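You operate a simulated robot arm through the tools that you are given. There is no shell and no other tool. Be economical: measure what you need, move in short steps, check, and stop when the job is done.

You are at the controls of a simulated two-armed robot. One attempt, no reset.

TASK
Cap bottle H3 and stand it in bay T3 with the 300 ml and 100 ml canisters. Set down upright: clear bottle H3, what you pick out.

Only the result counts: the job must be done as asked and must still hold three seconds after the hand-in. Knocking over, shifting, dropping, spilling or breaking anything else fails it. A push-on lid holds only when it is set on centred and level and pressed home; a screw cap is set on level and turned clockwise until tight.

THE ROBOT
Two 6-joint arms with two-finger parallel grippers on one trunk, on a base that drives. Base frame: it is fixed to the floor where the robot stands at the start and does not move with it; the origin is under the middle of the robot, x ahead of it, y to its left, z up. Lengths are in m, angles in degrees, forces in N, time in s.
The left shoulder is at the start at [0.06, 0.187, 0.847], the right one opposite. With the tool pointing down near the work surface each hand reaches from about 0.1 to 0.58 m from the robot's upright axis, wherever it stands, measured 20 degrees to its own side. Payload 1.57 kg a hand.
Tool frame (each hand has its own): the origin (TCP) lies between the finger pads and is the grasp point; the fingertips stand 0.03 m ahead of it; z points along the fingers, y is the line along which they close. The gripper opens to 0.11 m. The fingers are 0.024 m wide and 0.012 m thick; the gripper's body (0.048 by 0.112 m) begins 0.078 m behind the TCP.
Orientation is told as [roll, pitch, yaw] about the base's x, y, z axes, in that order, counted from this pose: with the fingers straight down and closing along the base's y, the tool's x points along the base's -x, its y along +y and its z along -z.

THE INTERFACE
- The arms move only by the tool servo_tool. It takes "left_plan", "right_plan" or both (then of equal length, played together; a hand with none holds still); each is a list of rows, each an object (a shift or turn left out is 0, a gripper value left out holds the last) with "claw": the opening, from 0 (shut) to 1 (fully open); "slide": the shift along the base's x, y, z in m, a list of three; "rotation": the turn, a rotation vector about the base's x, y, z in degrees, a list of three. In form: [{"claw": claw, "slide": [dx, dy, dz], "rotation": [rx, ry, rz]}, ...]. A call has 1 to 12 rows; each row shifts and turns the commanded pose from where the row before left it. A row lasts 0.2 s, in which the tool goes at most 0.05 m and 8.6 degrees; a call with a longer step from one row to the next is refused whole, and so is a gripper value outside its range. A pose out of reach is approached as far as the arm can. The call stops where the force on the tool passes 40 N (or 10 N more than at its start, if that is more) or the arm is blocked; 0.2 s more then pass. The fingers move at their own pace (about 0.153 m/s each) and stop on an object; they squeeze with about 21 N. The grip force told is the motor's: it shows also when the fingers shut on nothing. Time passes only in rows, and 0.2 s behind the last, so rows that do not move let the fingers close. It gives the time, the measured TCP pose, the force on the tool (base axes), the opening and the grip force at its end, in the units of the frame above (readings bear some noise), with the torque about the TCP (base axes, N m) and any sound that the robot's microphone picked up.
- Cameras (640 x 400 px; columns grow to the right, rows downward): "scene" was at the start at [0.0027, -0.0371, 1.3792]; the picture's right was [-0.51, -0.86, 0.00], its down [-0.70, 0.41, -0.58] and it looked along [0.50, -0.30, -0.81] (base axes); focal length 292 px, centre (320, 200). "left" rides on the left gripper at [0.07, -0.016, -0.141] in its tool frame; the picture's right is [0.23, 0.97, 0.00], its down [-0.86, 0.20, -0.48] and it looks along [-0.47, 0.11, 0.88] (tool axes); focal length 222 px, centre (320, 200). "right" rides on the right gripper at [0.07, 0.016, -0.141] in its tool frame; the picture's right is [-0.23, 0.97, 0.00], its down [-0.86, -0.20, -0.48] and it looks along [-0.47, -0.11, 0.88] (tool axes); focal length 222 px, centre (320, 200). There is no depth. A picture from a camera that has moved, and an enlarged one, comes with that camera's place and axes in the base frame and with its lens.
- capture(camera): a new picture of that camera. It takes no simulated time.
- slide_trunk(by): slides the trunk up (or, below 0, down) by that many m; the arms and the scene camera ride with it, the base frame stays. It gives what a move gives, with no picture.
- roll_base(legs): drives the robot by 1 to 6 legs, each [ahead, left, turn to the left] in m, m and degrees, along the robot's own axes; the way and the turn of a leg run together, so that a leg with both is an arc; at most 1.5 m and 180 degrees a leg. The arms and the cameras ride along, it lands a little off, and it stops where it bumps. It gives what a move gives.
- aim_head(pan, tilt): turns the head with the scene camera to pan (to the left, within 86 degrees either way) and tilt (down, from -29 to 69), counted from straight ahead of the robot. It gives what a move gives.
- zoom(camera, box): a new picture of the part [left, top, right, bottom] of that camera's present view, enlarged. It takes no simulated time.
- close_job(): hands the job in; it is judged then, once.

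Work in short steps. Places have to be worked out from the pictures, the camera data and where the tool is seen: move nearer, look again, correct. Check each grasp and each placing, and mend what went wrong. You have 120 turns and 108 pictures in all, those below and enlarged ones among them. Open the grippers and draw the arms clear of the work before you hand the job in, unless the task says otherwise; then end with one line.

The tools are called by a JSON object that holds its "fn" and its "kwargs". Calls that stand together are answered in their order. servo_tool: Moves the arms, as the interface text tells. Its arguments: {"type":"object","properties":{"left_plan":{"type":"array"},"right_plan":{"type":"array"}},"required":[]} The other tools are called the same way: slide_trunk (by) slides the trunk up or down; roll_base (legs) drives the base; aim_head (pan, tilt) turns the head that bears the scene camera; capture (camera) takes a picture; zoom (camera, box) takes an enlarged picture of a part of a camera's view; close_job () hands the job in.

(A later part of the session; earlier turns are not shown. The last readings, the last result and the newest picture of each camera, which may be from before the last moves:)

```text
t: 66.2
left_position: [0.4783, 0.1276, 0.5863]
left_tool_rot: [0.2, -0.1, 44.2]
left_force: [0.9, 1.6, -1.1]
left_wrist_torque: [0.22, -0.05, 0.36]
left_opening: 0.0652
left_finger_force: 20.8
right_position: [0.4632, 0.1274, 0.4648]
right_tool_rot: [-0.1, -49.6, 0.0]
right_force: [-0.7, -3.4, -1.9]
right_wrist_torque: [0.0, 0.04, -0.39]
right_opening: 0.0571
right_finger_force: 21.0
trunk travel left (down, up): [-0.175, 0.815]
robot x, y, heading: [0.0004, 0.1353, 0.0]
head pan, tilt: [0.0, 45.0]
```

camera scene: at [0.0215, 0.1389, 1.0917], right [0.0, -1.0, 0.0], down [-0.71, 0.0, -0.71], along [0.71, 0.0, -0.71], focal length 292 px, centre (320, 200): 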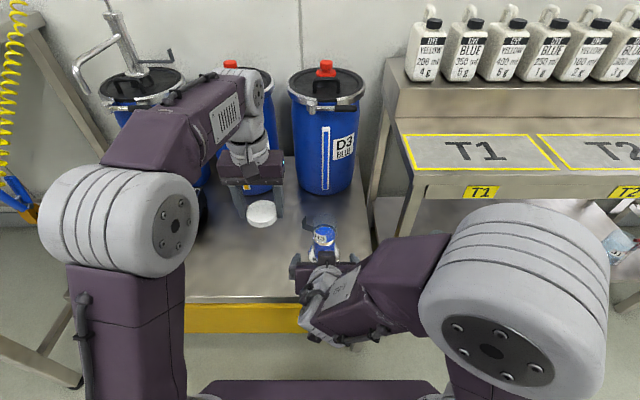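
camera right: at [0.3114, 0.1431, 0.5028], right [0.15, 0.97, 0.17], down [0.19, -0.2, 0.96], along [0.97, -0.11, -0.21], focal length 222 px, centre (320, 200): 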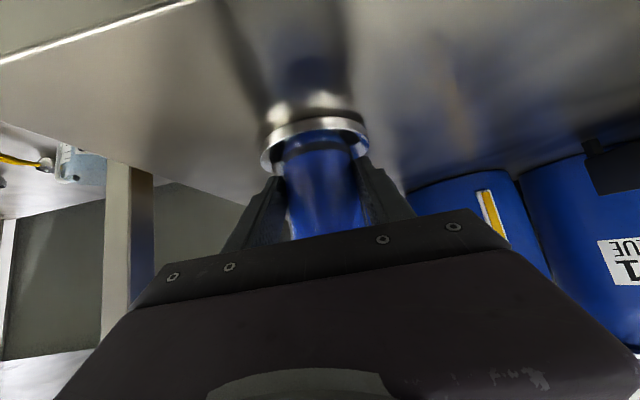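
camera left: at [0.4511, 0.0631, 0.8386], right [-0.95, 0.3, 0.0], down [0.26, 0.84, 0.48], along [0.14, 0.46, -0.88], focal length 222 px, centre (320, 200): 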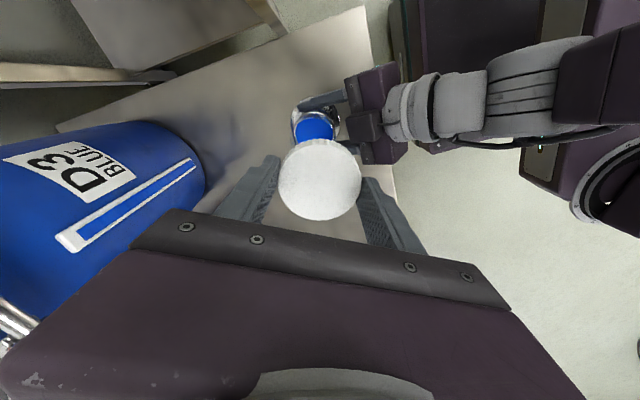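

Torque rises again immediately (0.36); I keep turning to see where it saturates.

{"fn": "servo_tool", "kwargs": {"left_plan": [{"rotation": [0, 0, -6]}, {"rotation": [0, 0, -6]}, {"rotation": [0, 0, -6]}, {"rotation": [0, 0, -6]}]}}

```text
t: 67.2
left_position: [0.4793, 0.127, 0.5863]
left_tool_rot: [0.1, -0.1, 20.2]
left_force: [1.0, 1.5, -2.9]
left_wrist_torque: [0.04, -0.13, 0.64]
left_opening: 0.0653
left_finger_force: 21.2
right_position: [0.4624, 0.1274, 0.4656]
right_tool_rot: [-0.1, -49.5, 0.2]
right_force: [-1.7, -0.7, 0.2]
right_wrist_torque: [0.09, -0.04, -0.65]
right_opening: 0.058
right_finger_force: 21.3
trunk travel left (down, up): [-0.175, 0.815]
robot x, y, heading: [-0.0019, 0.1372, -0.2]
head pan, tilt: [0.0, 45.0]
```

I look at whether the handle has rotated (bottle slipping) or the cap is tight.

{"fn": "servo_tool", "kwargs": {"left_plan": [{"claw": 0.7}, {"claw": 0.7}, {"slide": [0, 0, 0.04]}, {"slide": [0, 0, 0.022]}, {}]}}

{"fn": "zoom", "kwargs": {"camera": "left", "box": [220, 80, 420, 230]}}

```text
t: 68.4
left_position: [0.4786, 0.126, 0.6509]
left_tool_rot: [0.0, -0.1, 20.3]
left_force: [-0.6, 0.8, -1.3]
left_wrist_torque: [-0.02, -0.04, -0.03]
left_opening: 0.0768
left_finger_force: 0.1
right_position: [0.4623, 0.1271, 0.4648]
right_tool_rot: [-0.2, -49.5, 0.0]
right_force: [-1.6, 1.5, -0.7]
right_wrist_torque: [0.07, 0.15, 0.03]
right_opening: 0.0578
right_finger_force: 20.9
trunk travel left (down, up): [-0.175, 0.815]
robot x, y, heading: [-0.0015, 0.1373, -0.1]
head pan, tilt: [0.0, 45.0]
```

```text
2.67 times, centred on (320, 155) of left
camera zoom: at [0.4188, 0.0847, 0.7912], right [-0.55, 0.83, 0.0], down [0.73, 0.48, 0.48], along [0.4, 0.27, -0.88], focal length 592 px, centre (320, 320)
```

zoom: 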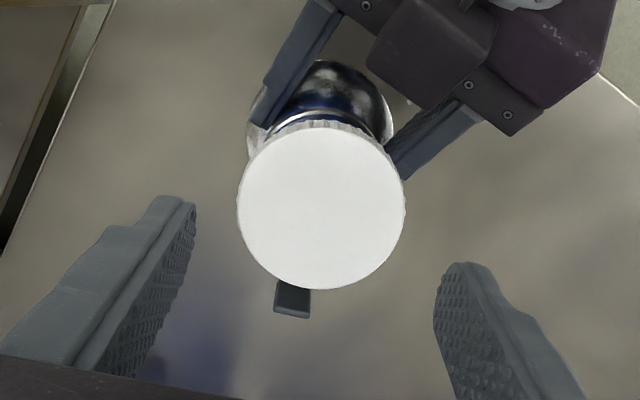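

The handle turned ~55° with the last strokes: the tight cap now drags the whole bottle, so it is screwed home. I lift the bottle with the right hand and check it stays.

{"fn": "servo_tool", "kwargs": {"left_plan": [{"slide": [0, 0.02, 0.03]}, {"slide": [0, 0.04, 0.02]}, {"slide": [0, 0.04, 0]}, {"slide": [0, 0.04, 0]}], "right_plan": [{"slide": [0, 0, 0.01]}, {"slide": [0, 0, 0.02]}, {"slide": [0, 0, 0.03]}, {"slide": [0, 0, 0.02]}]}}

{"fn": "slide_trunk", "kwargs": {"by": 0.36}}

{"fn": "aim_head", "kwargs": {"pan": -50, "tilt": 35}}

{"fn": "capture", "kwargs": {"camera": "scene"}}

```text
t: 69.4
left_position: [0.4783, 0.2655, 0.6999]
left_tool_rot: [0.1, -0.1, 20.4]
left_force: [-0.2, -0.8, 0.3]
left_wrist_torque: [-0.02, 0.04, 0.01]
left_opening: 0.0772
left_finger_force: 0.0
right_position: [0.464, 0.1263, 0.5452]
right_tool_rot: [-0.2, -49.4, 0.1]
right_force: [0.7, 0.2, -4.7]
right_wrist_torque: [0.01, 0.07, -0.01]
right_opening: 0.0579
right_finger_force: 20.5
trunk travel left (down, up): [-0.175, 0.815]
robot x, y, heading: [0.0014, 0.1415, 0.2]
head pan, tilt: [0.0, 45.0]
```

```text
t: 72.9
left_position: [0.4776, 0.2664, 1.0593]
left_tool_rot: [0.1, 0.0, 20.3]
left_force: [0.2, -0.2, -0.1]
left_wrist_torque: [0.03, -0.02, -0.01]
left_opening: 0.0769
left_finger_force: 0.2
right_position: [0.4638, 0.1265, 0.9055]
right_tool_rot: [-0.3, -49.4, 0.1]
right_force: [0.4, -0.2, -4.4]
right_wrist_torque: [-0.03, 0.07, -0.01]
right_opening: 0.0578
right_finger_force: 20.7
trunk travel left (down, up): [-0.535, 0.455]
robot x, y, heading: [-0.0036, 0.1369, -0.1]
head pan, tilt: [0.0, 45.0]
```

```text
t: 74.1
left_position: [0.4782, 0.2655, 1.0607]
left_tool_rot: [0.0, 0.1, 20.3]
left_force: [-0.5, 0.3, -0.4]
left_wrist_torque: [-0.01, 0.03, 0.01]
left_opening: 0.0771
left_finger_force: 0.1
right_position: [0.4647, 0.1265, 0.9053]
right_tool_rot: [-0.3, -49.4, 0.1]
right_force: [-0.1, 0.0, -4.6]
right_wrist_torque: [0.0, 0.08, 0.01]
right_opening: 0.0576
right_finger_force: 21.1
trunk travel left (down, up): [-0.535, 0.455]
robot x, y, heading: [-0.0005, 0.1365, 0.2]
head pan, tilt: [-50.0, 35.0]
```

```text
42 pictures are left
camera scene: at [-0.0025, 0.0715, 1.4665], right [-0.77, -0.64, 0.0], down [-0.37, 0.44, -0.82], along [0.53, -0.63, -0.57], focal length 292 px, centre (320, 200)
```

scene: 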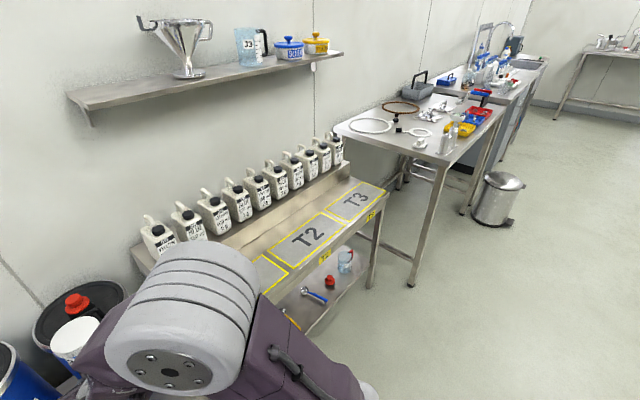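

Bottle is lifted with its cap (≈4.5 N). T3 is at about (0.577,−0.875), z≈0.694. I drive right 0.86 m to face T3.

{"fn": "roll_base", "kwargs": {"legs": [[-0.03, -0.43, 0], [0.03, -0.43, 0]]}}

{"fn": "aim_head", "kwargs": {"pan": 0, "tilt": 42}}

{"fn": "capture", "kwargs": {"camera": "scene"}}

```text
t: 79.0
left_position: [0.4753, -0.596, 1.0618]
left_tool_rot: [0.1, -0.1, 19.9]
left_force: [0.1, 0.4, 1.0]
left_wrist_torque: [0.02, 0.0, -0.03]
left_opening: 0.0767
left_finger_force: 0.0
right_position: [0.4612, -0.734, 0.9053]
right_tool_rot: [-0.2, -49.5, -0.4]
right_force: [-0.4, -0.6, -3.8]
right_wrist_torque: [0.02, 0.07, 0.02]
right_opening: 0.0578
right_finger_force: 20.7
trunk travel left (down, up): [-0.535, 0.455]
robot x, y, heading: [-0.0053, -0.7201, -0.8]
head pan, tilt: [-50.0, 35.0]
```

```text
t: 80.2
left_position: [0.4759, -0.5945, 1.0596]
left_tool_rot: [0.1, 0.0, 19.9]
left_force: [0.0, -0.2, 1.0]
left_wrist_torque: [-0.01, 0.02, 0.03]
left_opening: 0.0767
left_finger_force: 0.1
right_position: [0.4618, -0.735, 0.9045]
right_tool_rot: [-0.3, -49.6, -0.3]
right_force: [-0.2, -1.5, -3.9]
right_wrist_torque: [0.0, 0.12, 0.0]
right_opening: 0.0578
right_finger_force: 21.1
trunk travel left (down, up): [-0.535, 0.455]
robot x, y, heading: [-0.0047, -0.7193, -0.4]
head pan, tilt: [0.0, 42.0]
```

```text
41 pictures are left
camera scene: at [0.0213, -0.7183, 1.456], right [-0.01, -1.0, 0.0], down [-0.67, 0.01, -0.74], along [0.74, -0.01, -0.67], focal length 292 px, centre (320, 200)
```

scene: 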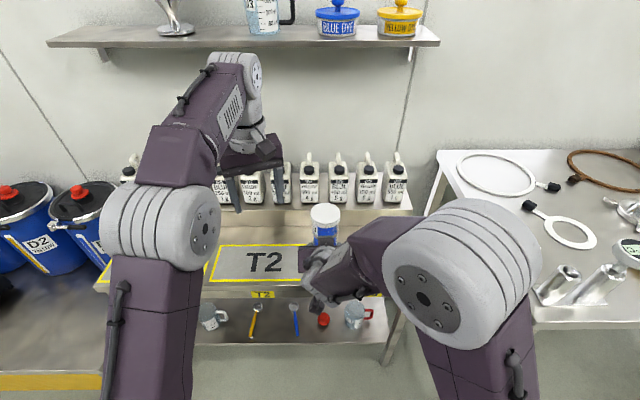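

I zoom on the canister row to read the labels.

{"fn": "zoom", "kwargs": {"camera": "scene", "box": [230, 145, 420, 215]}}

```text
3.37 times, centred on (325, 180) of scene
camera zoom: at [0.0213, -0.7183, 1.456], right [-0.01, -1.0, 0.0], down [-0.67, 0.01, -0.74], along [0.74, -0.01, -0.67], focal length 985 px, centre (303, 267)
```

zoom: 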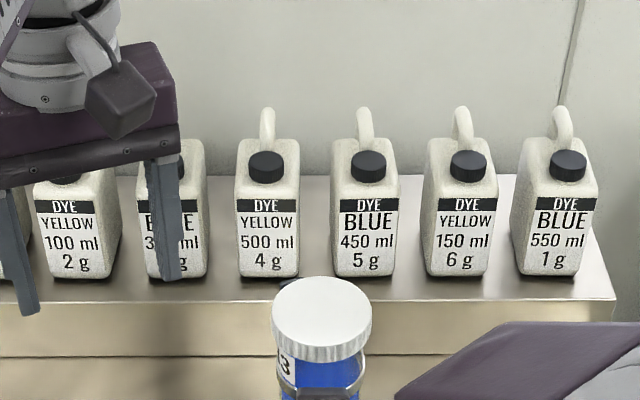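

300 ml must be the sixth (BLUE "3..", since 350 is second), 100 ml the fifth. I drive 6 cm ahead, then take the bottle over the right part of T3.

{"fn": "roll_base", "kwargs": {"legs": [[0.06, 0, 0.4]]}}

{"fn": "servo_tool", "kwargs": {"right_plan": [{"slide": [0.008, -0.04, 0]}, {"slide": [0.008, -0.045, 0]}, {"slide": [0.008, -0.045, 0]}, {"slide": [0.008, -0.045, 0]}, {"slide": [0.008, -0.045, 0]}, {"slide": [0, -0.02, 0]}, {}]}}

{"fn": "capture", "kwargs": {"camera": "scene"}}

```text
t: 81.1
left_position: [0.5365, -0.593, 1.0597]
left_tool_rot: [0.2, 0.0, 20.3]
left_force: [-0.1, 0.3, -0.2]
left_wrist_torque: [0.01, 0.06, 0.02]
left_opening: 0.0769
left_finger_force: 0.1
right_position: [0.5215, -0.7318, 0.9043]
right_tool_rot: [-0.1, -49.5, 0.0]
right_force: [-0.1, -0.2, -4.0]
right_wrist_torque: [0.01, 0.1, -0.02]
right_opening: 0.0574
right_finger_force: 20.8
trunk travel left (down, up): [-0.535, 0.455]
robot x, y, heading: [0.058, -0.7171, -0.3]
head pan, tilt: [0.0, 42.0]
```

```text
t: 82.7
left_position: [0.5352, -0.5919, 1.0596]
left_tool_rot: [0.1, 0.1, 20.3]
left_force: [-0.3, -0.3, 0.2]
left_wrist_torque: [0.02, -0.02, 0.01]
left_opening: 0.0772
left_finger_force: 0.0
right_position: [0.5463, -0.8735, 0.9047]
right_tool_rot: [-0.3, -49.4, -0.1]
right_force: [0.3, -0.8, -3.2]
right_wrist_torque: [-0.02, 0.07, 0.0]
right_opening: 0.0575
right_finger_force: 20.9
right hand out of reach, approached as far as the arm can: row 4, 5, 6
trunk travel left (down, up): [-0.535, 0.455]
robot x, y, heading: [0.0587, -0.718, -0.1]
head pan, tilt: [0.0, 42.0]
```

```text
39 pictures are left
camera scene: at [0.0811, -0.7183, 1.456], right [0.0, -1.0, 0.0], down [-0.67, 0.0, -0.74], along [0.74, 0.0, -0.67], focal length 292 px, centre (320, 200)
```

scene: 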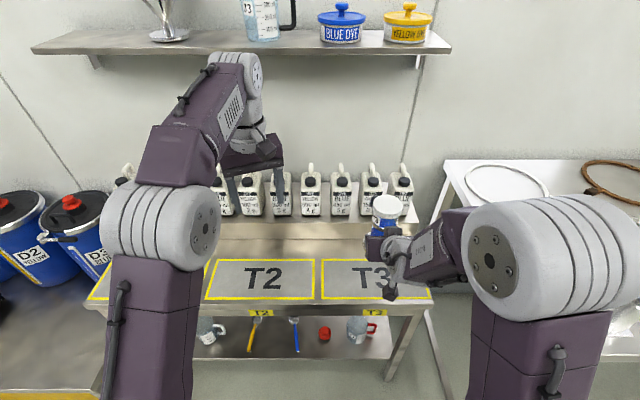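

T3 spans x≈0.505–0.64, y≈−0.725–−1.05. The wrist limits at y≈−0.87; I yaw the hand to the right to extend it, and lower partly.

{"fn": "servo_tool", "kwargs": {"right_plan": [{"slide": [0, 0, -0.02], "rotation": [0, 0, -8]}, {"slide": [0, 0, -0.02], "rotation": [0, 0, -8]}, {"slide": [0, -0.01, -0.02], "rotation": [0, 0, -8]}, {"slide": [0, -0.02, -0.01]}, {"slide": [0, -0.02, 0]}, {}]}}

```text
t: 84.1
left_position: [0.5347, -0.5921, 1.059]
left_tool_rot: [0.1, 0.0, 20.3]
left_force: [-0.2, -0.2, 1.3]
left_wrist_torque: [-0.03, -0.03, 0.0]
left_opening: 0.0765
left_finger_force: 0.0
right_position: [0.5451, -0.9242, 0.836]
right_tool_rot: [-0.2, -49.5, -23.8]
right_force: [-1.1, 0.1, -5.4]
right_wrist_torque: [0.05, 0.11, -0.02]
right_opening: 0.0575
right_finger_force: 20.8
trunk travel left (down, up): [-0.535, 0.455]
robot x, y, heading: [0.0559, -0.7198, 0.0]
head pan, tilt: [0.0, 42.0]
```

That works. I continue to y≈−0.975 and lower to just above the surface.

{"fn": "servo_tool", "kwargs": {"right_plan": [{"slide": [0.005, -0.02, 0]}, {"slide": [0.005, -0.02, -0.02]}, {"slide": [0, -0.013, -0.03]}, {"slide": [0, 0, -0.025]}, {}]}}

{"fn": "zoom", "kwargs": {"camera": "scene", "box": [300, 170, 480, 310]}}

```text
t: 85.3
left_position: [0.5345, -0.5917, 1.061]
left_tool_rot: [0.1, -0.1, 20.3]
left_force: [0.6, -0.3, -0.2]
left_wrist_torque: [0.01, 0.02, 0.02]
left_opening: 0.0769
left_finger_force: 0.1
right_position: [0.5845, -0.9686, 0.7831]
right_tool_rot: [-1.2, -49.1, -23.4]
right_force: [-0.4, -0.3, -4.3]
right_wrist_torque: [0.03, 0.06, 0.03]
right_opening: 0.0576
right_finger_force: 21.0
right hand out of reach, approached as far as the arm can: row 3, 4
trunk travel left (down, up): [-0.535, 0.455]
robot x, y, heading: [0.0594, -0.7197, -0.2]
head pan, tilt: [0.0, 42.0]
```

```text
2.86 times, centred on (390, 240) of scene
camera zoom: at [0.0807, -0.7187, 1.456], right [0.0, -1.0, 0.0], down [-0.67, 0.0, -0.74], along [0.74, 0.0, -0.67], focal length 835 px, centre (120, 86)
```

zoom: 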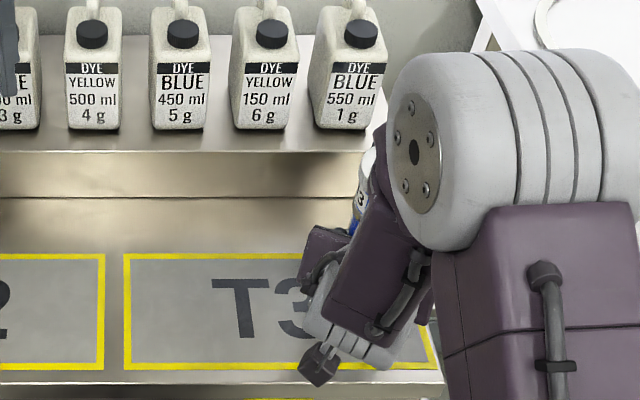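

The arm is at its inner limit; I lower the trunk 3 cm then correct x back with the hand.

{"fn": "servo_tool", "kwargs": {"right_plan": [{"slide": [-0.005, 0, 0.03]}, {"slide": [0, 0, 0.03]}, {}]}}

{"fn": "slide_trunk", "kwargs": {"by": -0.08}}

```text
t: 86.1
left_position: [0.535, -0.5923, 1.0596]
left_tool_rot: [0.2, -0.1, 20.3]
left_force: [-0.5, -0.2, -0.4]
left_wrist_torque: [0.02, 0.0, 0.01]
left_opening: 0.0771
left_finger_force: 0.0
right_position: [0.5768, -0.9694, 0.8432]
right_tool_rot: [-0.1, -49.4, -24.0]
right_force: [0.1, 1.5, -4.0]
right_wrist_torque: [0.01, 0.07, -0.02]
right_opening: 0.0575
right_finger_force: 21.4
trunk travel left (down, up): [-0.535, 0.455]
robot x, y, heading: [0.0505, -0.7201, -0.1]
head pan, tilt: [0.0, 42.0]
```

```text
t: 87.3
left_position: [0.5351, -0.5926, 0.9806]
left_tool_rot: [0.2, -0.1, 20.3]
left_force: [-0.8, -0.2, 0.1]
left_wrist_torque: [-0.01, 0.0, -0.01]
left_opening: 0.0765
left_finger_force: 0.1
right_position: [0.5758, -0.9702, 0.7634]
right_tool_rot: [-0.1, -49.5, -24.0]
right_force: [-0.3, -0.1, -4.0]
right_wrist_torque: [0.08, 0.05, -0.02]
right_opening: 0.0576
right_finger_force: 20.7
trunk travel left (down, up): [-0.455, 0.535]
robot x, y, heading: [0.0554, -0.719, 0.0]
head pan, tilt: [0.0, 42.0]
```

Bottle now hovers ~25 mm above T3. I shift 15 mm toward me and lower until it touches.

{"fn": "servo_tool", "kwargs": {"right_plan": [{"slide": [-0.015, -0.004, 0]}, {"slide": [0, 0, -0.01]}, {"slide": [0, 0, -0.006]}, {"slide": [0, 0, -0.004]}, {"slide": [0, 0, -0.002]}, {}]}}

{"fn": "capture", "kwargs": {"camera": "right"}}

```text
t: 88.7
left_position: [0.534, -0.5916, 0.9807]
left_tool_rot: [0.1, -0.2, 20.3]
left_force: [-1.1, -0.6, 0.0]
left_wrist_torque: [0.0, 0.01, 0.0]
left_opening: 0.0771
left_finger_force: 0.0
right_position: [0.5619, -0.9728, 0.7442]
right_tool_rot: [0.1, -49.8, -24.1]
right_force: [5.8, -3.2, 14.6]
right_wrist_torque: [0.12, -0.07, -0.01]
right_opening: 0.0573
right_finger_force: 20.9
trunk travel left (down, up): [-0.455, 0.535]
robot x, y, heading: [0.0584, -0.717, -0.2]
head pan, tilt: [0.0, 42.0]
```

```text
37 pictures are left
camera right: at [0.4301, -0.8969, 0.7809], right [0.53, 0.83, 0.17], down [0.09, -0.26, 0.96], along [0.84, -0.5, -0.21], focal length 222 px, centre (320, 200)
```

right: 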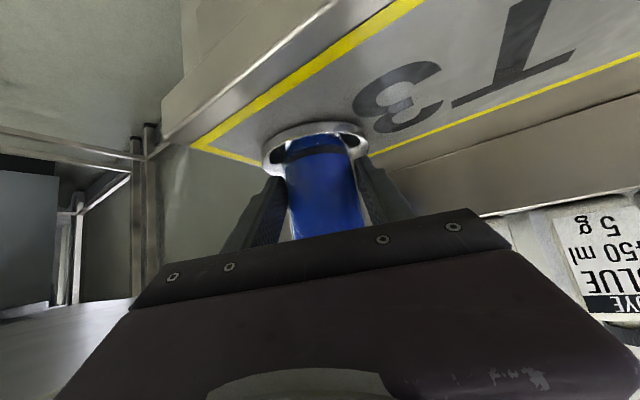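

It touched down (14.6 N). I check the foot against the right yellow line.

{"fn": "zoom", "kwargs": {"camera": "right", "box": [180, 90, 400, 220]}}

```text
2.91 times, centred on (290, 155) of right
camera zoom: at [0.4301, -0.8969, 0.7809], right [0.53, 0.83, 0.17], down [0.09, -0.26, 0.96], along [0.84, -0.5, -0.21], focal length 646 px, centre (407, 331)
```

zoom: 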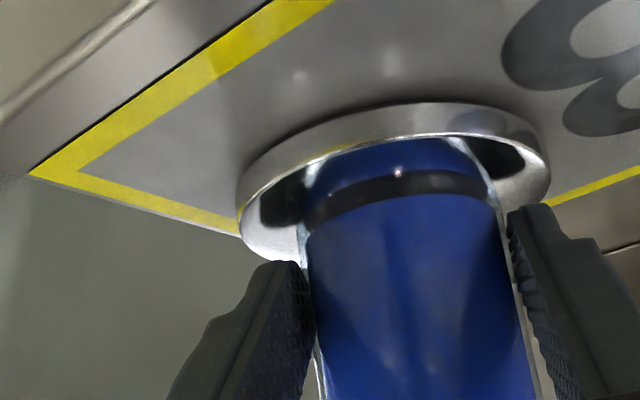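

The foot lies inside T3 (edge ≈15 mm within the line). I relax the push, open, and retract along the finger axis.

{"fn": "servo_tool", "kwargs": {"right_plan": [{"slide": [-0.0005, 0, 0.0012]}, {"claw": 0.75}, {"claw": 0.85}, {"slide": [-0.014, 0.0062, 0.0129]}, {"slide": [-0.028, 0.0124, 0.0257]}, {"slide": [-0.028, 0.0124, 0.0257]}, {"slide": [-0.02, 0.009, 0.025]}, {}]}}

{"fn": "capture", "kwargs": {"camera": "right"}}

```text
t: 90.5
left_position: [0.5347, -0.5916, 0.9792]
left_tool_rot: [0.1, 0.0, 20.3]
left_force: [0.2, -0.8, 0.0]
left_wrist_torque: [0.03, -0.02, -0.01]
left_opening: 0.077
left_finger_force: 0.0
right_position: [0.4869, -0.9297, 0.8355]
right_tool_rot: [-0.3, -49.2, -23.9]
right_force: [0.6, -0.2, -0.5]
right_wrist_torque: [-0.02, 0.02, -0.02]
right_opening: 0.0936
right_finger_force: 0.0
right hand out of reach, approached as far as the arm can: row 6, 7
trunk travel left (down, up): [-0.455, 0.535]
robot x, y, heading: [0.055, -0.7183, -0.2]
head pan, tilt: [0.0, 42.0]
```

```text
35 pictures are left
camera right: at [0.3567, -0.8531, 0.874], right [0.53, 0.83, 0.17], down [0.1, -0.26, 0.96], along [0.84, -0.5, -0.22], focal length 222 px, centre (320, 200)
```

right: 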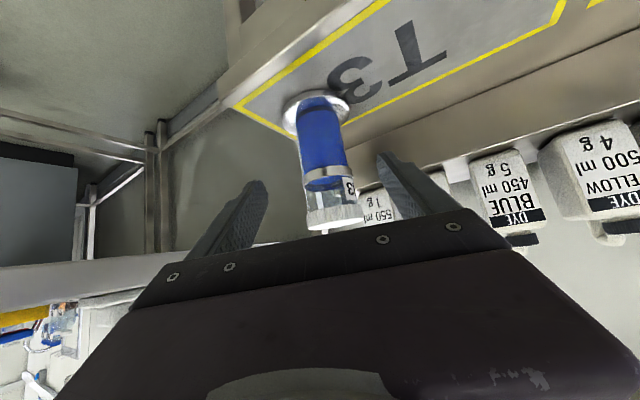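

The bottle stands upright and capped in T3. Now I drive left so the right hand faces the 300 ml canister, and re-orient the hand (pitch −60°, yaw 0).

{"fn": "roll_base", "kwargs": {"legs": [[0.0, 0.27, 0]]}}

{"fn": "servo_tool", "kwargs": {"right_plan": [{"slide": [0.01, 0.02, 0.02], "rotation": [0, 0, 8]}, {"slide": [0.01, 0.02, 0.02], "rotation": [0, 0, 8]}, {"slide": [0.01, 0.02, 0.02], "rotation": [0, 0, 8]}, {"slide": [0.01, 0, 0.02], "rotation": [0, -5.5, 0]}, {"slide": [0.01, 0, 0.01], "rotation": [0, -5, 0]}, {}], "left_plan": [{"slide": [-0.03, 0.02, 0.02]}, {"slide": [-0.03, 0.02, 0.02]}, {"slide": [-0.03, 0.02, 0.02]}, {}, {}, {}]}}

{"fn": "capture", "kwargs": {"camera": "scene"}}

```text
t: 92.4
left_position: [0.536, -0.328, 0.9786]
left_tool_rot: [0.1, 0.0, 20.1]
left_force: [-0.8, -0.3, -1.2]
left_wrist_torque: [-0.02, 0.01, -0.02]
left_opening: 0.077
left_finger_force: 0.1
right_position: [0.4884, -0.6657, 0.8358]
right_tool_rot: [-0.3, -49.4, -24.1]
right_force: [-0.1, 1.2, 0.0]
right_wrist_torque: [-0.02, -0.01, 0.01]
right_opening: 0.0934
right_finger_force: 0.0
trunk travel left (down, up): [-0.455, 0.535]
robot x, y, heading: [0.0585, -0.453, -0.1]
head pan, tilt: [0.0, 42.0]
```

```text
t: 93.8
left_position: [0.4451, -0.2686, 1.0393]
left_tool_rot: [0.0, 0.0, 20.1]
left_force: [0.3, 0.3, 0.5]
left_wrist_torque: [-0.01, -0.01, 0.01]
left_opening: 0.077
left_finger_force: 0.0
right_position: [0.5364, -0.6067, 0.9262]
right_tool_rot: [-0.2, -59.9, -0.2]
right_force: [-0.8, 0.3, -0.9]
right_wrist_torque: [0.03, 0.0, -0.01]
right_opening: 0.0934
right_finger_force: 0.1
trunk travel left (down, up): [-0.455, 0.535]
robot x, y, heading: [0.0581, -0.4536, -0.2]
head pan, tilt: [0.0, 42.0]
```

```text
34 pictures are left
camera scene: at [0.0814, -0.4538, 1.376], right [-0.01, -1.0, 0.0], down [-0.67, 0.0, -0.74], along [0.74, 0.0, -0.67], focal length 292 px, centre (320, 200)
```

scene: 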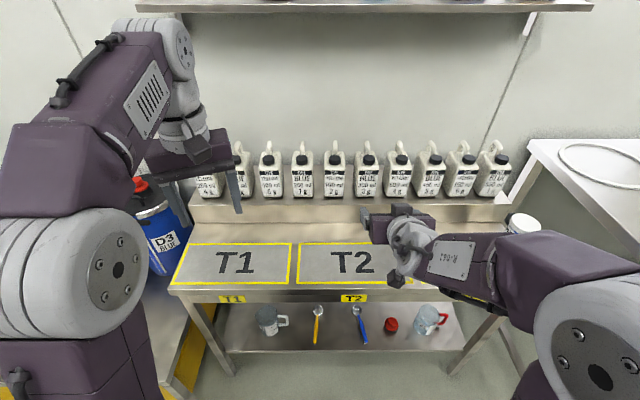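

{"fn": "zoom", "kwargs": {"camera": "scene", "box": [290, 130, 430, 220]}}

{"fn": "capture", "kwargs": {"camera": "right"}}

```text
4.44 times, centred on (360, 175) of scene
camera zoom: at [0.0814, -0.4538, 1.376], right [-0.01, -1.0, 0.0], down [-0.67, 0.0, -0.74], along [0.74, 0.0, -0.67], focal length 1299 px, centre (142, 311)
```

zoom: 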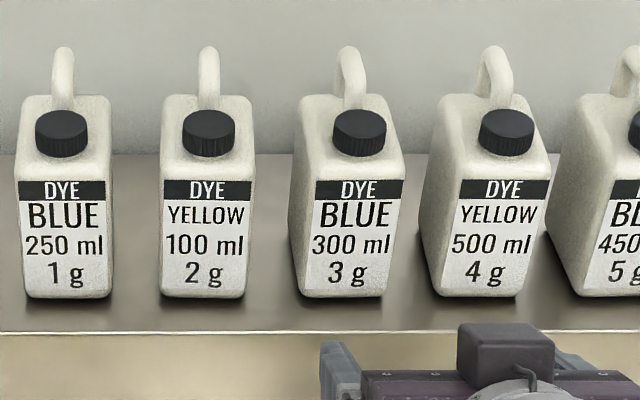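

```text
32 pictures are left
camera right: at [0.381, -0.5901, 0.9354], right [0.12, 0.97, 0.19], down [0.01, -0.2, 0.98], along [0.99, -0.12, -0.04], focal length 222 px, centre (320, 200)
```

right: 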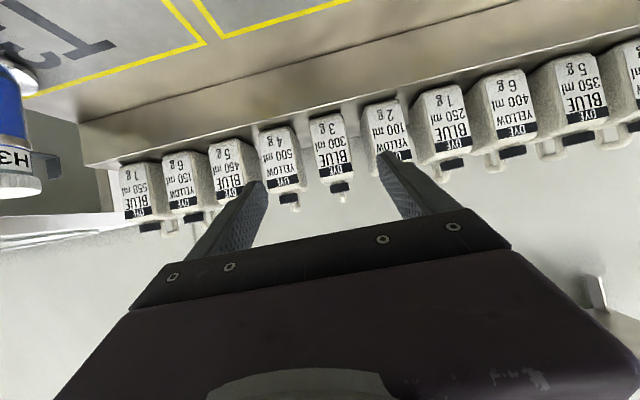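

300 ml (sixth) and 100 ml (fifth) confirmed. The 300 ml body is ≈0.06 wide, front face x≈0.757, y≈−0.595, base z≈0.776. I move the right hand to a pre-grasp with a narrower opening.

{"fn": "servo_tool", "kwargs": {"right_plan": [{"claw": 0.69, "slide": [0.04, 0.004, 0]}, {"slide": [0.04, 0.004, -0.004]}, {"slide": [0.03, 0.004, -0.004]}, {"slide": [0.022, 0, -0.003]}, {}]}}

{"fn": "capture", "kwargs": {"camera": "right"}}

```text
t: 95.0
left_position: [0.4451, -0.2671, 1.0391]
left_tool_rot: [0.1, -0.1, 20.1]
left_force: [-0.3, 0.1, 0.0]
left_wrist_torque: [0.02, -0.02, 0.01]
left_opening: 0.077
left_finger_force: 0.0
right_position: [0.6707, -0.594, 0.9135]
right_tool_rot: [-0.3, -59.9, -0.1]
right_force: [-0.4, 0.5, 0.7]
right_wrist_torque: [0.04, 0.01, -0.02]
right_opening: 0.076
right_finger_force: 0.2
trunk travel left (down, up): [-0.455, 0.535]
robot x, y, heading: [0.0544, -0.4554, -0.3]
head pan, tilt: [0.0, 42.0]
```

```text
31 pictures are left
camera right: at [0.5149, -0.5767, 0.9243], right [0.12, 0.97, 0.19], down [0.01, -0.2, 0.98], along [0.99, -0.12, -0.04], focal length 222 px, centre (320, 200)
```

right: 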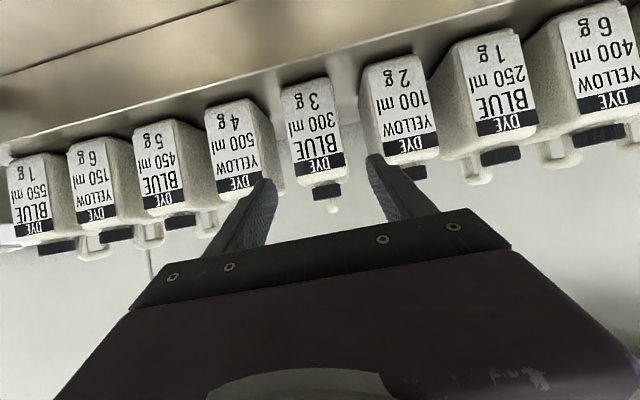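

Face centre measures y≈−0.599; I shift −5 mm and advance half way, then look.

{"fn": "servo_tool", "kwargs": {"right_plan": [{"slide": [0, -0.005, 0]}, {"slide": [0.026, 0, -0.015]}, {"slide": [0.026, 0, -0.015]}, {}]}}

{"fn": "capture", "kwargs": {"camera": "right"}}

```text
t: 96.0
left_position: [0.4454, -0.2673, 1.0388]
left_tool_rot: [0.0, -0.1, 20.0]
left_force: [0.3, 0.1, 0.4]
left_wrist_torque: [0.0, -0.02, -0.02]
left_opening: 0.0772
left_finger_force: 0.2
right_position: [0.7226, -0.5973, 0.8844]
right_tool_rot: [-0.2, -59.9, -0.2]
right_force: [-0.8, 0.6, -0.7]
right_wrist_torque: [0.02, -0.01, -0.03]
right_opening: 0.0759
right_finger_force: 0.1
trunk travel left (down, up): [-0.455, 0.535]
robot x, y, heading: [0.0583, -0.4539, -0.4]
head pan, tilt: [0.0, 42.0]
```

```text
30 pictures are left
camera right: at [0.5669, -0.5811, 0.8947], right [0.12, 0.97, 0.19], down [0.01, -0.2, 0.98], along [0.99, -0.12, -0.04], focal length 222 px, centre (320, 200)
```

right: 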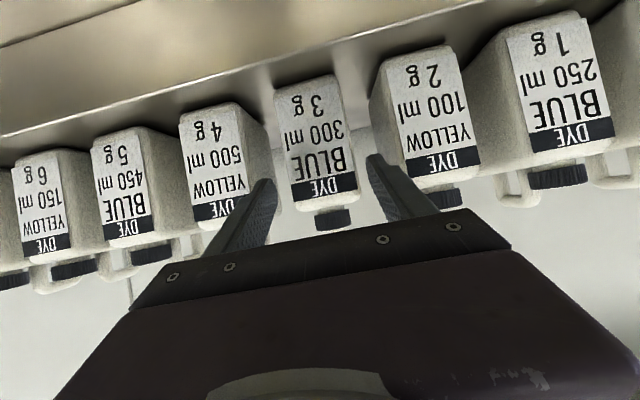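

Well centred. I advance the rest of the way and close.

{"fn": "servo_tool", "kwargs": {"right_plan": [{"slide": [0.02, 0, -0.0115]}, {"slide": [0.02, 0, -0.0115]}, {"slide": [0.012, 0, -0.007]}, {}, {"claw": 0.6}, {"claw": 0.4}, {"claw": 0.4}]}}

{"fn": "capture", "kwargs": {"camera": "right"}}

```text
t: 97.6
left_position: [0.4451, -0.2674, 1.0385]
left_tool_rot: [0.1, -0.1, 20.1]
left_force: [0.9, -0.1, 0.2]
left_wrist_torque: [0.0, 0.0, 0.01]
left_opening: 0.0769
left_finger_force: 0.1
right_position: [0.7759, -0.599, 0.8554]
right_tool_rot: [-0.2, -59.9, -0.2]
right_force: [1.0, 1.6, 1.2]
right_wrist_torque: [0.24, -0.12, 0.06]
right_opening: 0.0617
right_finger_force: 21.2
trunk travel left (down, up): [-0.455, 0.535]
robot x, y, heading: [0.0586, -0.4551, -0.4]
head pan, tilt: [0.0, 42.0]
```

```text
29 pictures are left
camera right: at [0.6189, -0.5822, 0.8652], right [0.12, 0.97, 0.19], down [0.01, -0.2, 0.98], along [0.99, -0.12, -0.04], focal length 222 px, centre (320, 200)
```

right: 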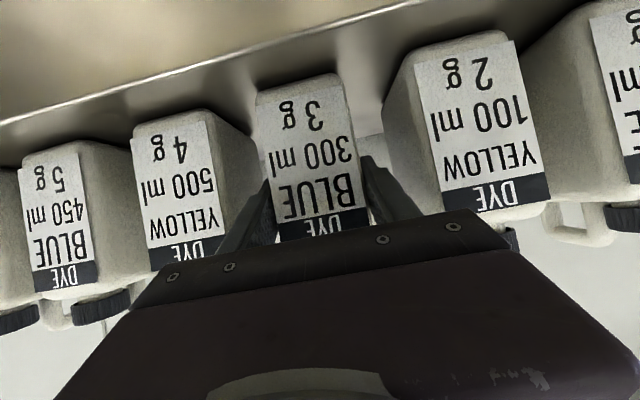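

Firm grip (61.7 mm). I lift it and pull back clear of the row.

{"fn": "servo_tool", "kwargs": {"right_plan": [{"slide": [0, 0, 0.01]}, {"slide": [0, 0, 0.02]}, {"slide": [0, 0, 0.03]}, {"slide": [-0.02, 0, 0.02]}, {"slide": [-0.04, 0, 0]}, {"slide": [-0.045, 0, 0]}, {"slide": [-0.045, 0, 0]}, {"slide": [-0.045, 0, 0]}, {}]}}

{"fn": "capture", "kwargs": {"camera": "scene"}}

```text
t: 99.6
left_position: [0.4468, -0.267, 1.0383]
left_tool_rot: [0.1, 0.0, 20.2]
left_force: [0.1, -0.2, 0.1]
left_wrist_torque: [-0.01, 0.04, -0.02]
left_opening: 0.0769
left_finger_force: 0.0
right_position: [0.5812, -0.5995, 0.9329]
right_tool_rot: [-0.3, -59.8, -0.2]
right_force: [0.0, -0.1, -3.8]
right_wrist_torque: [0.01, 0.09, 0.02]
right_opening: 0.0617
right_finger_force: 21.2
trunk travel left (down, up): [-0.455, 0.535]
robot x, y, heading: [0.0573, -0.4545, -0.3]
head pan, tilt: [0.0, 42.0]
```

```text
28 pictures are left
camera scene: at [0.0832, -0.4538, 1.3759], right [-0.01, -1.0, 0.0], down [-0.67, 0.0, -0.74], along [0.74, 0.0, -0.67], focal length 292 px, centre (320, 200)
```

scene: 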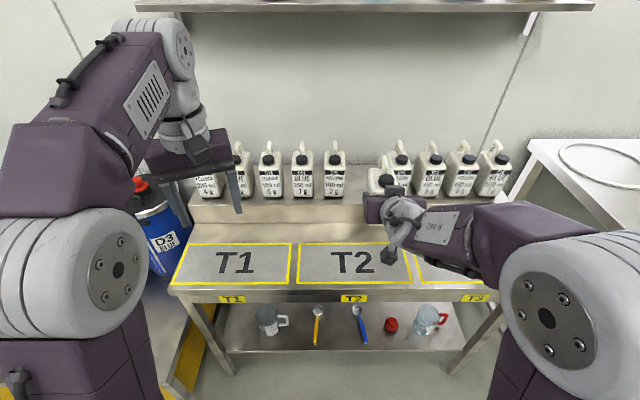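

300 ml in hand (≈0.39 kg). I drive right ~0.276 m so it faces its T3 spot (y≈−0.875).

{"fn": "roll_base", "kwargs": {"legs": [[0, -0.276, 0.3]]}}

{"fn": "capture", "kwargs": {"camera": "scene"}}

```text
t: 101.5
left_position: [0.444, -0.5453, 1.0382]
left_tool_rot: [0.2, -0.1, 20.3]
left_force: [0.4, 0.5, -0.3]
left_wrist_torque: [0.03, 0.01, 0.01]
left_opening: 0.0769
left_finger_force: 0.0
right_position: [0.5797, -0.8766, 0.9336]
right_tool_rot: [-0.1, -59.8, -0.1]
right_force: [1.0, 0.3, -5.0]
right_wrist_torque: [0.03, 0.06, -0.01]
right_opening: 0.0618
right_finger_force: 21.2
trunk travel left (down, up): [-0.455, 0.535]
robot x, y, heading: [0.0581, -0.7347, 0.0]
head pan, tilt: [0.0, 42.0]
```

```text
27 pictures are left
camera scene: at [0.0811, -0.7326, 1.376], right [0.0, -1.0, 0.0], down [-0.67, 0.0, -0.74], along [0.74, 0.0, -0.67], focal length 292 px, centre (320, 200)
```

scene: 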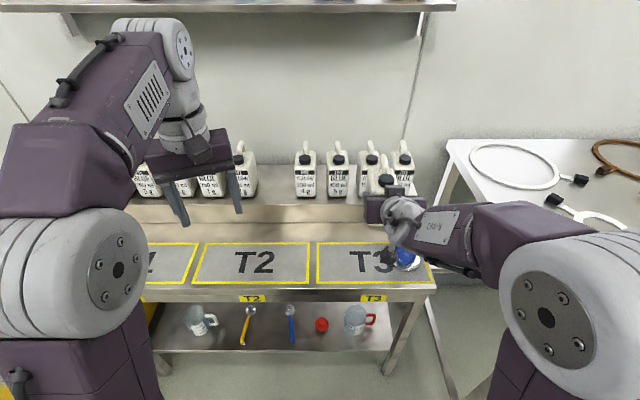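

In front of its spot. I lower toward T3 in steps.

{"fn": "servo_tool", "kwargs": {"right_plan": [{"slide": [-0.01, 0, -0.035]}, {"slide": [-0.009, 0, -0.035]}, {"slide": [0, 0, -0.035]}, {"slide": [0, 0, -0.03]}, {"slide": [0, 0, -0.01]}, {}]}}

{"fn": "capture", "kwargs": {"camera": "right"}}

```text
t: 102.9
left_position: [0.4443, -0.5448, 1.0395]
left_tool_rot: [0.1, 0.0, 20.3]
left_force: [0.3, 0.1, -0.2]
left_wrist_torque: [0.0, -0.01, -0.01]
left_opening: 0.0767
left_finger_force: 0.0
right_position: [0.5746, -0.8727, 0.8238]
right_tool_rot: [-2.9, -59.2, 2.3]
right_force: [-0.4, -0.3, -4.7]
right_wrist_torque: [0.01, 0.13, -0.01]
right_opening: 0.0618
right_finger_force: 20.9
right hand out of reach, approached as far as the arm can: row 3, 4, 5
trunk travel left (down, up): [-0.455, 0.535]
robot x, y, heading: [0.0575, -0.73, -0.0]
head pan, tilt: [0.0, 42.0]
```

```text
26 pictures are left
camera right: at [0.4186, -0.8576, 0.8347], right [0.12, 0.98, 0.17], down [0.02, -0.17, 0.98], along [0.99, -0.11, -0.04], focal length 222 px, centre (320, 200)
```

right: 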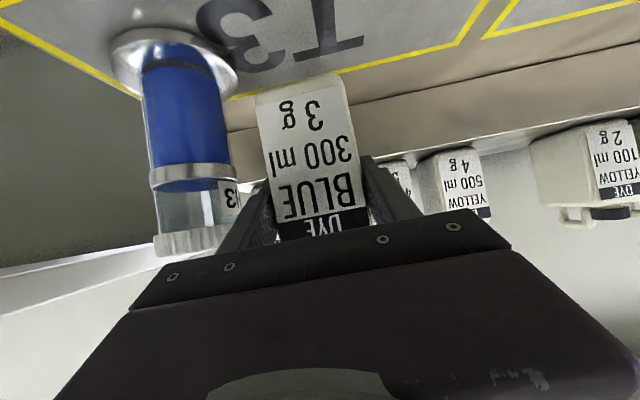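

The arm is at its inner limit again; I raise slightly, lower the trunk, and continue.

{"fn": "servo_tool", "kwargs": {"right_plan": [{"slide": [0, 0, 0.03]}, {"slide": [0, 0, 0.03]}, {}]}}

{"fn": "slide_trunk", "kwargs": {"by": -0.08}}

```text
t: 103.7
left_position: [0.4432, -0.5446, 1.0386]
left_tool_rot: [0.1, 0.1, 20.2]
left_force: [0.4, -0.2, 0.0]
left_wrist_torque: [0.0, 0.0, 0.01]
left_opening: 0.077
left_finger_force: 0.0
right_position: [0.5742, -0.8729, 0.8856]
right_tool_rot: [-0.3, -59.8, 0.0]
right_force: [0.0, -0.3, -5.0]
right_wrist_torque: [0.02, 0.1, 0.0]
right_opening: 0.0619
right_finger_force: 20.9
trunk travel left (down, up): [-0.455, 0.535]
robot x, y, heading: [0.0601, -0.7331, 0.0]
head pan, tilt: [0.0, 42.0]
```

```text
t: 104.9
left_position: [0.4438, -0.5442, 0.9587]
left_tool_rot: [0.1, -0.1, 20.3]
left_force: [0.2, 0.3, -0.9]
left_wrist_torque: [-0.01, -0.01, -0.01]
left_opening: 0.0773
left_finger_force: 0.1
right_position: [0.5734, -0.8728, 0.8038]
right_tool_rot: [-0.3, -59.8, 0.0]
right_force: [0.6, 0.5, -3.7]
right_wrist_torque: [-0.01, 0.11, 0.01]
right_opening: 0.0621
right_finger_force: 21.0
trunk travel left (down, up): [-0.375, 0.615]
robot x, y, heading: [0.0571, -0.734, -0.1]
head pan, tilt: [0.0, 42.0]
```

Bottom ≈3 cm above the bay. I shift −10 mm in x and lower gently to contact.

{"fn": "servo_tool", "kwargs": {"right_plan": [{"slide": [-0.01, -0.002, 0]}, {"slide": [0, 0, -0.012]}, {"slide": [0, 0, -0.008]}, {"slide": [0, 0, -0.004]}, {"slide": [0, 0, -0.003]}, {"slide": [0, 0, -0.002]}, {}]}}

```text
t: 106.5
left_position: [0.4436, -0.5442, 0.9587]
left_tool_rot: [0.0, 0.0, 20.3]
left_force: [1.0, 0.3, -0.7]
left_wrist_torque: [0.01, -0.03, -0.01]
left_opening: 0.0769
left_finger_force: 0.0
right_position: [0.565, -0.8753, 0.7761]
right_tool_rot: [-0.2, -59.9, 0.0]
right_force: [1.0, -0.6, -3.5]
right_wrist_torque: [0.03, 0.03, -0.03]
right_opening: 0.0617
right_finger_force: 21.1
trunk travel left (down, up): [-0.375, 0.615]
robot x, y, heading: [0.0557, -0.7328, -0.1]
head pan, tilt: [0.0, 42.0]
```

{"fn": "servo_tool", "kwargs": {"right_plan": [{"slide": [0, 0, -0.002]}, {"slide": [0, 0, -0.002]}, {"slide": [0, 0, -0.002]}, {}]}}

{"fn": "capture", "kwargs": {"camera": "right"}}

```text
t: 107.5
left_position: [0.4416, -0.5438, 0.9591]
left_tool_rot: [0.0, -0.2, 20.3]
left_force: [0.6, 0.5, 0.1]
left_wrist_torque: [0.03, 0.02, -0.01]
left_opening: 0.0768
left_finger_force: 0.1
right_position: [0.5643, -0.8742, 0.7725]
right_tool_rot: [-0.6, -60.1, 0.4]
right_force: [2.5, -0.9, 20.1]
right_wrist_torque: [0.49, -0.11, -0.16]
right_opening: 0.0614
right_finger_force: 20.9
trunk travel left (down, up): [-0.375, 0.615]
robot x, y, heading: [0.0568, -0.7338, -0.2]
head pan, tilt: [0.0, 42.0]
```

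```text
25 pictures are left
camera right: at [0.4082, -0.8585, 0.7816], right [0.12, 0.97, 0.19], down [0.01, -0.19, 0.98], along [0.99, -0.11, -0.03], focal length 222 px, centre (320, 200)
```

right: 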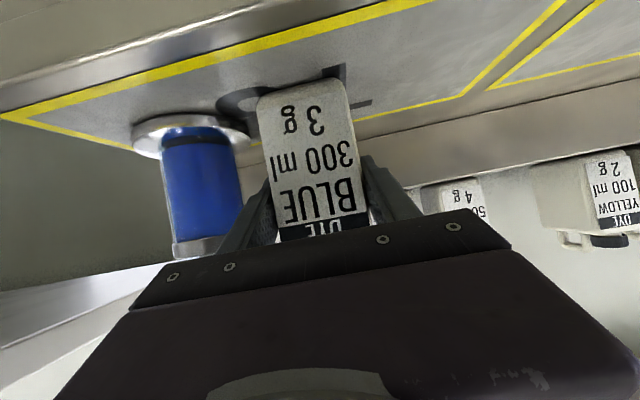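

Contact (20 N). I relax, open modestly, and withdraw along the finger axis.

{"fn": "servo_tool", "kwargs": {"right_plan": [{"slide": [0, 0, 0.0018]}, {"claw": 0.67}, {"claw": 0.67}, {"slide": [-0.017, 0, 0.01]}, {"slide": [-0.026, 0, 0.015]}, {"slide": [-0.03, 0, 0.025]}, {"slide": [0, 0, 0.04]}, {"slide": [0, 0, 0.04]}, {}]}}

{"fn": "capture", "kwargs": {"camera": "right"}}

```text
t: 109.5
left_position: [0.4437, -0.5442, 0.9574]
left_tool_rot: [0.0, -0.1, 20.3]
left_force: [0.3, -0.7, -1.0]
left_wrist_torque: [-0.02, 0.01, -0.03]
left_opening: 0.0768
left_finger_force: 0.0
right_position: [0.513, -0.8696, 0.914]
right_tool_rot: [0.0, -59.8, 0.0]
right_force: [-0.7, -0.2, -0.6]
right_wrist_torque: [0.03, -0.01, 0.01]
right_opening: 0.074
right_finger_force: 0.1
right hand out of reach, approached as far as the arm can: row 5, 6
trunk travel left (down, up): [-0.375, 0.615]
robot x, y, heading: [0.0564, -0.7309, 0.1]
head pan, tilt: [0.0, 42.0]
```

```text
24 pictures are left
camera right: at [0.357, -0.8541, 0.9233], right [0.12, 0.97, 0.2], down [0.01, -0.2, 0.98], along [0.99, -0.11, -0.04], focal length 222 px, centre (320, 200)
```

right: 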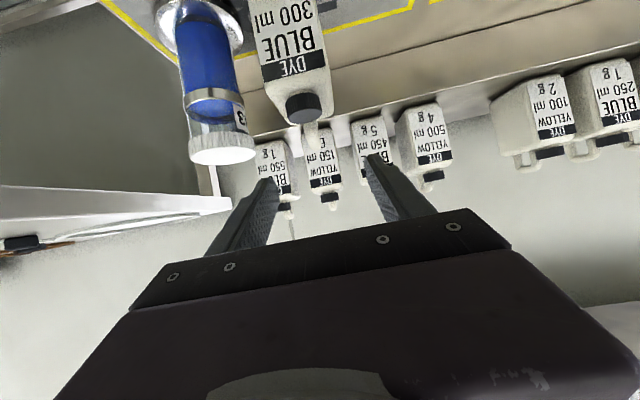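

300 ml stands upright in T3. I raise the trunk 8 cm and drive left to face the 100 ml canister.

{"fn": "slide_trunk", "kwargs": {"by": 0.08}}

{"fn": "roll_base", "kwargs": {"legs": [[0, 0.364, -0.1]]}}

{"fn": "servo_tool", "kwargs": {"right_plan": [{"slide": [0.03, 0, -0.02]}, {"slide": [0.04, 0, -0.02]}, {"slide": [0.04, 0, -0.02]}, {"slide": [0.04, 0, -0.018]}, {}]}}

{"fn": "capture", "kwargs": {"camera": "right"}}

```text
t: 110.7
left_position: [0.4434, -0.543, 1.0396]
left_tool_rot: [0.1, -0.1, 20.4]
left_force: [0.1, 0.6, 0.4]
left_wrist_torque: [0.01, 0.01, 0.01]
left_opening: 0.0767
left_finger_force: 0.1
right_position: [0.5122, -0.8707, 0.992]
right_tool_rot: [-0.1, -59.8, -0.1]
right_force: [0.2, -0.5, -0.3]
right_wrist_torque: [0.0, -0.01, 0.02]
right_opening: 0.0738
right_finger_force: 0.1
trunk travel left (down, up): [-0.455, 0.535]
robot x, y, heading: [0.0576, -0.7303, 0.2]
head pan, tilt: [0.0, 42.0]
```

```text
t: 113.0
left_position: [0.4437, -0.181, 1.038]
left_tool_rot: [0.1, 0.0, 20.6]
left_force: [0.2, 0.4, -0.3]
left_wrist_torque: [-0.04, 0.0, 0.06]
left_opening: 0.0771
left_finger_force: 0.2
right_position: [0.5137, -0.5054, 0.9935]
right_tool_rot: [-0.3, -59.9, 0.3]
right_force: [0.5, 1.0, 0.7]
right_wrist_torque: [0.0, 0.01, -0.03]
right_opening: 0.0739
right_finger_force: 0.2
trunk travel left (down, up): [-0.455, 0.535]
robot x, y, heading: [0.0619, -0.3708, 0.1]
head pan, tilt: [0.0, 42.0]
```

```text
t: 114.2
left_position: [0.441, -0.1797, 1.0405]
left_tool_rot: [0.1, -0.1, 20.4]
left_force: [0.8, -0.3, 0.7]
left_wrist_torque: [0.02, -0.04, 0.0]
left_opening: 0.0769
left_finger_force: 0.0
right_position: [0.6644, -0.5067, 0.9156]
right_tool_rot: [-0.2, -59.9, 0.3]
right_force: [-0.5, 0.0, -0.1]
right_wrist_torque: [0.0, -0.01, -0.04]
right_opening: 0.0735
right_finger_force: 0.0
trunk travel left (down, up): [-0.455, 0.535]
robot x, y, heading: [0.0557, -0.3685, 0.1]
head pan, tilt: [0.0, 42.0]
```

```text
23 pictures are left
camera right: at [0.5075, -0.492, 0.9243], right [0.11, 0.97, 0.2], down [0.01, -0.2, 0.98], along [0.99, -0.11, -0.04], focal length 222 px, centre (320, 200)
```

right: 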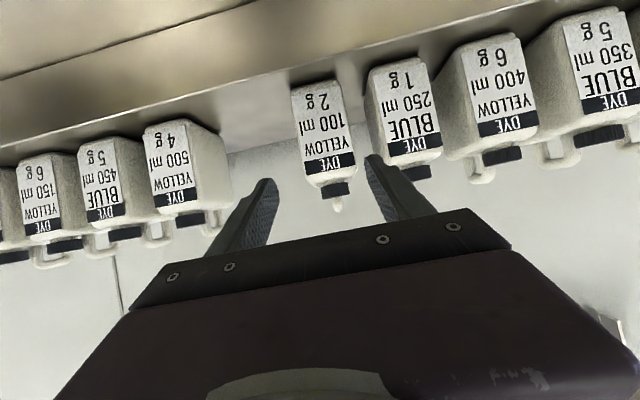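

100 ml face centre ≈ y −0.502; I shift +4 mm, widen a little and advance half way.

{"fn": "servo_tool", "kwargs": {"right_plan": [{"claw": 0.69, "slide": [0.004, 0.004, 0]}, {"slide": [0.026, 0, -0.015]}, {"slide": [0.026, 0, -0.015]}, {}]}}

{"fn": "capture", "kwargs": {"camera": "right"}}

```text
t: 115.2
left_position: [0.4427, -0.1807, 1.0396]
left_tool_rot: [0.1, 0.0, 20.4]
left_force: [0.2, 0.5, 0.1]
left_wrist_torque: [0.0, 0.02, -0.03]
left_opening: 0.0772
left_finger_force: 0.1
right_position: [0.7197, -0.503, 0.8851]
right_tool_rot: [-0.2, -59.8, 0.3]
right_force: [-0.8, 0.7, 0.0]
right_wrist_torque: [-0.02, -0.02, 0.01]
right_opening: 0.0757
right_finger_force: 0.0
trunk travel left (down, up): [-0.455, 0.535]
robot x, y, heading: [0.0574, -0.3709, 0.1]
head pan, tilt: [0.0, 42.0]
```

```text
22 pictures are left
camera right: at [0.563, -0.4882, 0.8951], right [0.11, 0.97, 0.19], down [0.02, -0.2, 0.98], along [0.99, -0.11, -0.04], focal length 222 px, centre (320, 200)
```

right: 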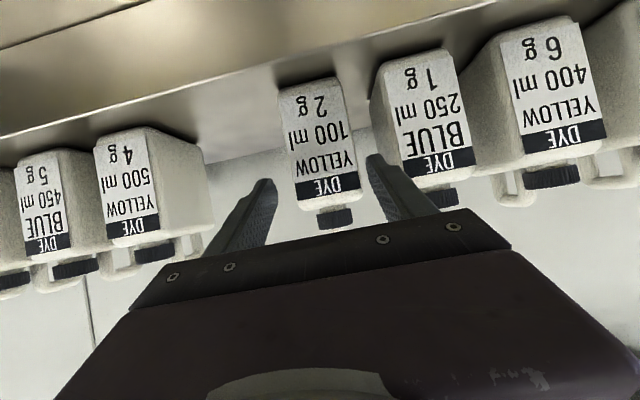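

Same centring as with the 300 ml. I advance and close.

{"fn": "servo_tool", "kwargs": {"right_plan": [{"slide": [0.02, 0, -0.0115]}, {"slide": [0.02, 0, -0.0115]}, {"slide": [0.015, 0, -0.007]}, {}, {"claw": 0.6}, {"claw": 0.4}, {"claw": 0.4}]}}

{"fn": "servo_tool", "kwargs": {"right_plan": [{"slide": [0, 0, 0.01]}, {"slide": [0, 0, 0.02]}, {"slide": [0, 0, 0.03]}, {"slide": [-0.02, 0, 0.02]}, {"slide": [-0.04, 0, 0]}, {"slide": [-0.045, 0, 0]}, {"slide": [-0.045, 0, 0]}, {"slide": [-0.045, 0, 0]}, {}]}}

{"fn": "capture", "kwargs": {"camera": "scene"}}

```text
t: 116.8
left_position: [0.4433, -0.1802, 1.039]
left_tool_rot: [0.2, -0.1, 20.5]
left_force: [0.1, -0.5, -0.3]
left_wrist_torque: [-0.03, 0.04, -0.03]
left_opening: 0.0771
left_finger_force: 0.0
right_position: [0.7738, -0.5017, 0.856]
right_tool_rot: [-0.3, -59.9, 0.2]
right_force: [0.1, 0.2, 0.2]
right_wrist_torque: [0.04, -0.01, -0.08]
right_opening: 0.0619
right_finger_force: 20.5
trunk travel left (down, up): [-0.455, 0.535]
robot x, y, heading: [0.0555, -0.3683, 0.2]
head pan, tilt: [0.0, 42.0]
```

```text
t: 118.8
left_position: [0.4445, -0.1815, 1.0384]
left_tool_rot: [0.2, 0.0, 20.6]
left_force: [0.2, 0.2, 0.3]
left_wrist_torque: [-0.01, 0.02, 0.0]
left_opening: 0.0772
left_finger_force: 0.0
right_position: [0.5816, -0.5028, 0.9351]
right_tool_rot: [-0.2, -59.8, 0.2]
right_force: [0.3, 0.6, -4.3]
right_wrist_torque: [0.0, 0.13, -0.01]
right_opening: 0.0621
right_finger_force: 20.8
trunk travel left (down, up): [-0.455, 0.535]
robot x, y, heading: [0.0584, -0.3716, -0.0]
head pan, tilt: [0.0, 42.0]
```

```text
21 pictures are left
camera scene: at [0.082, -0.3693, 1.3759], right [0.0, -1.0, 0.0], down [-0.67, 0.0, -0.74], along [0.74, 0.0, -0.67], focal length 292 px, centre (320, 200)
```

scene: 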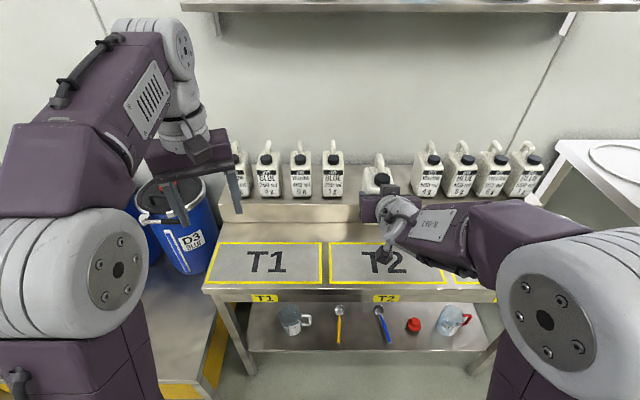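

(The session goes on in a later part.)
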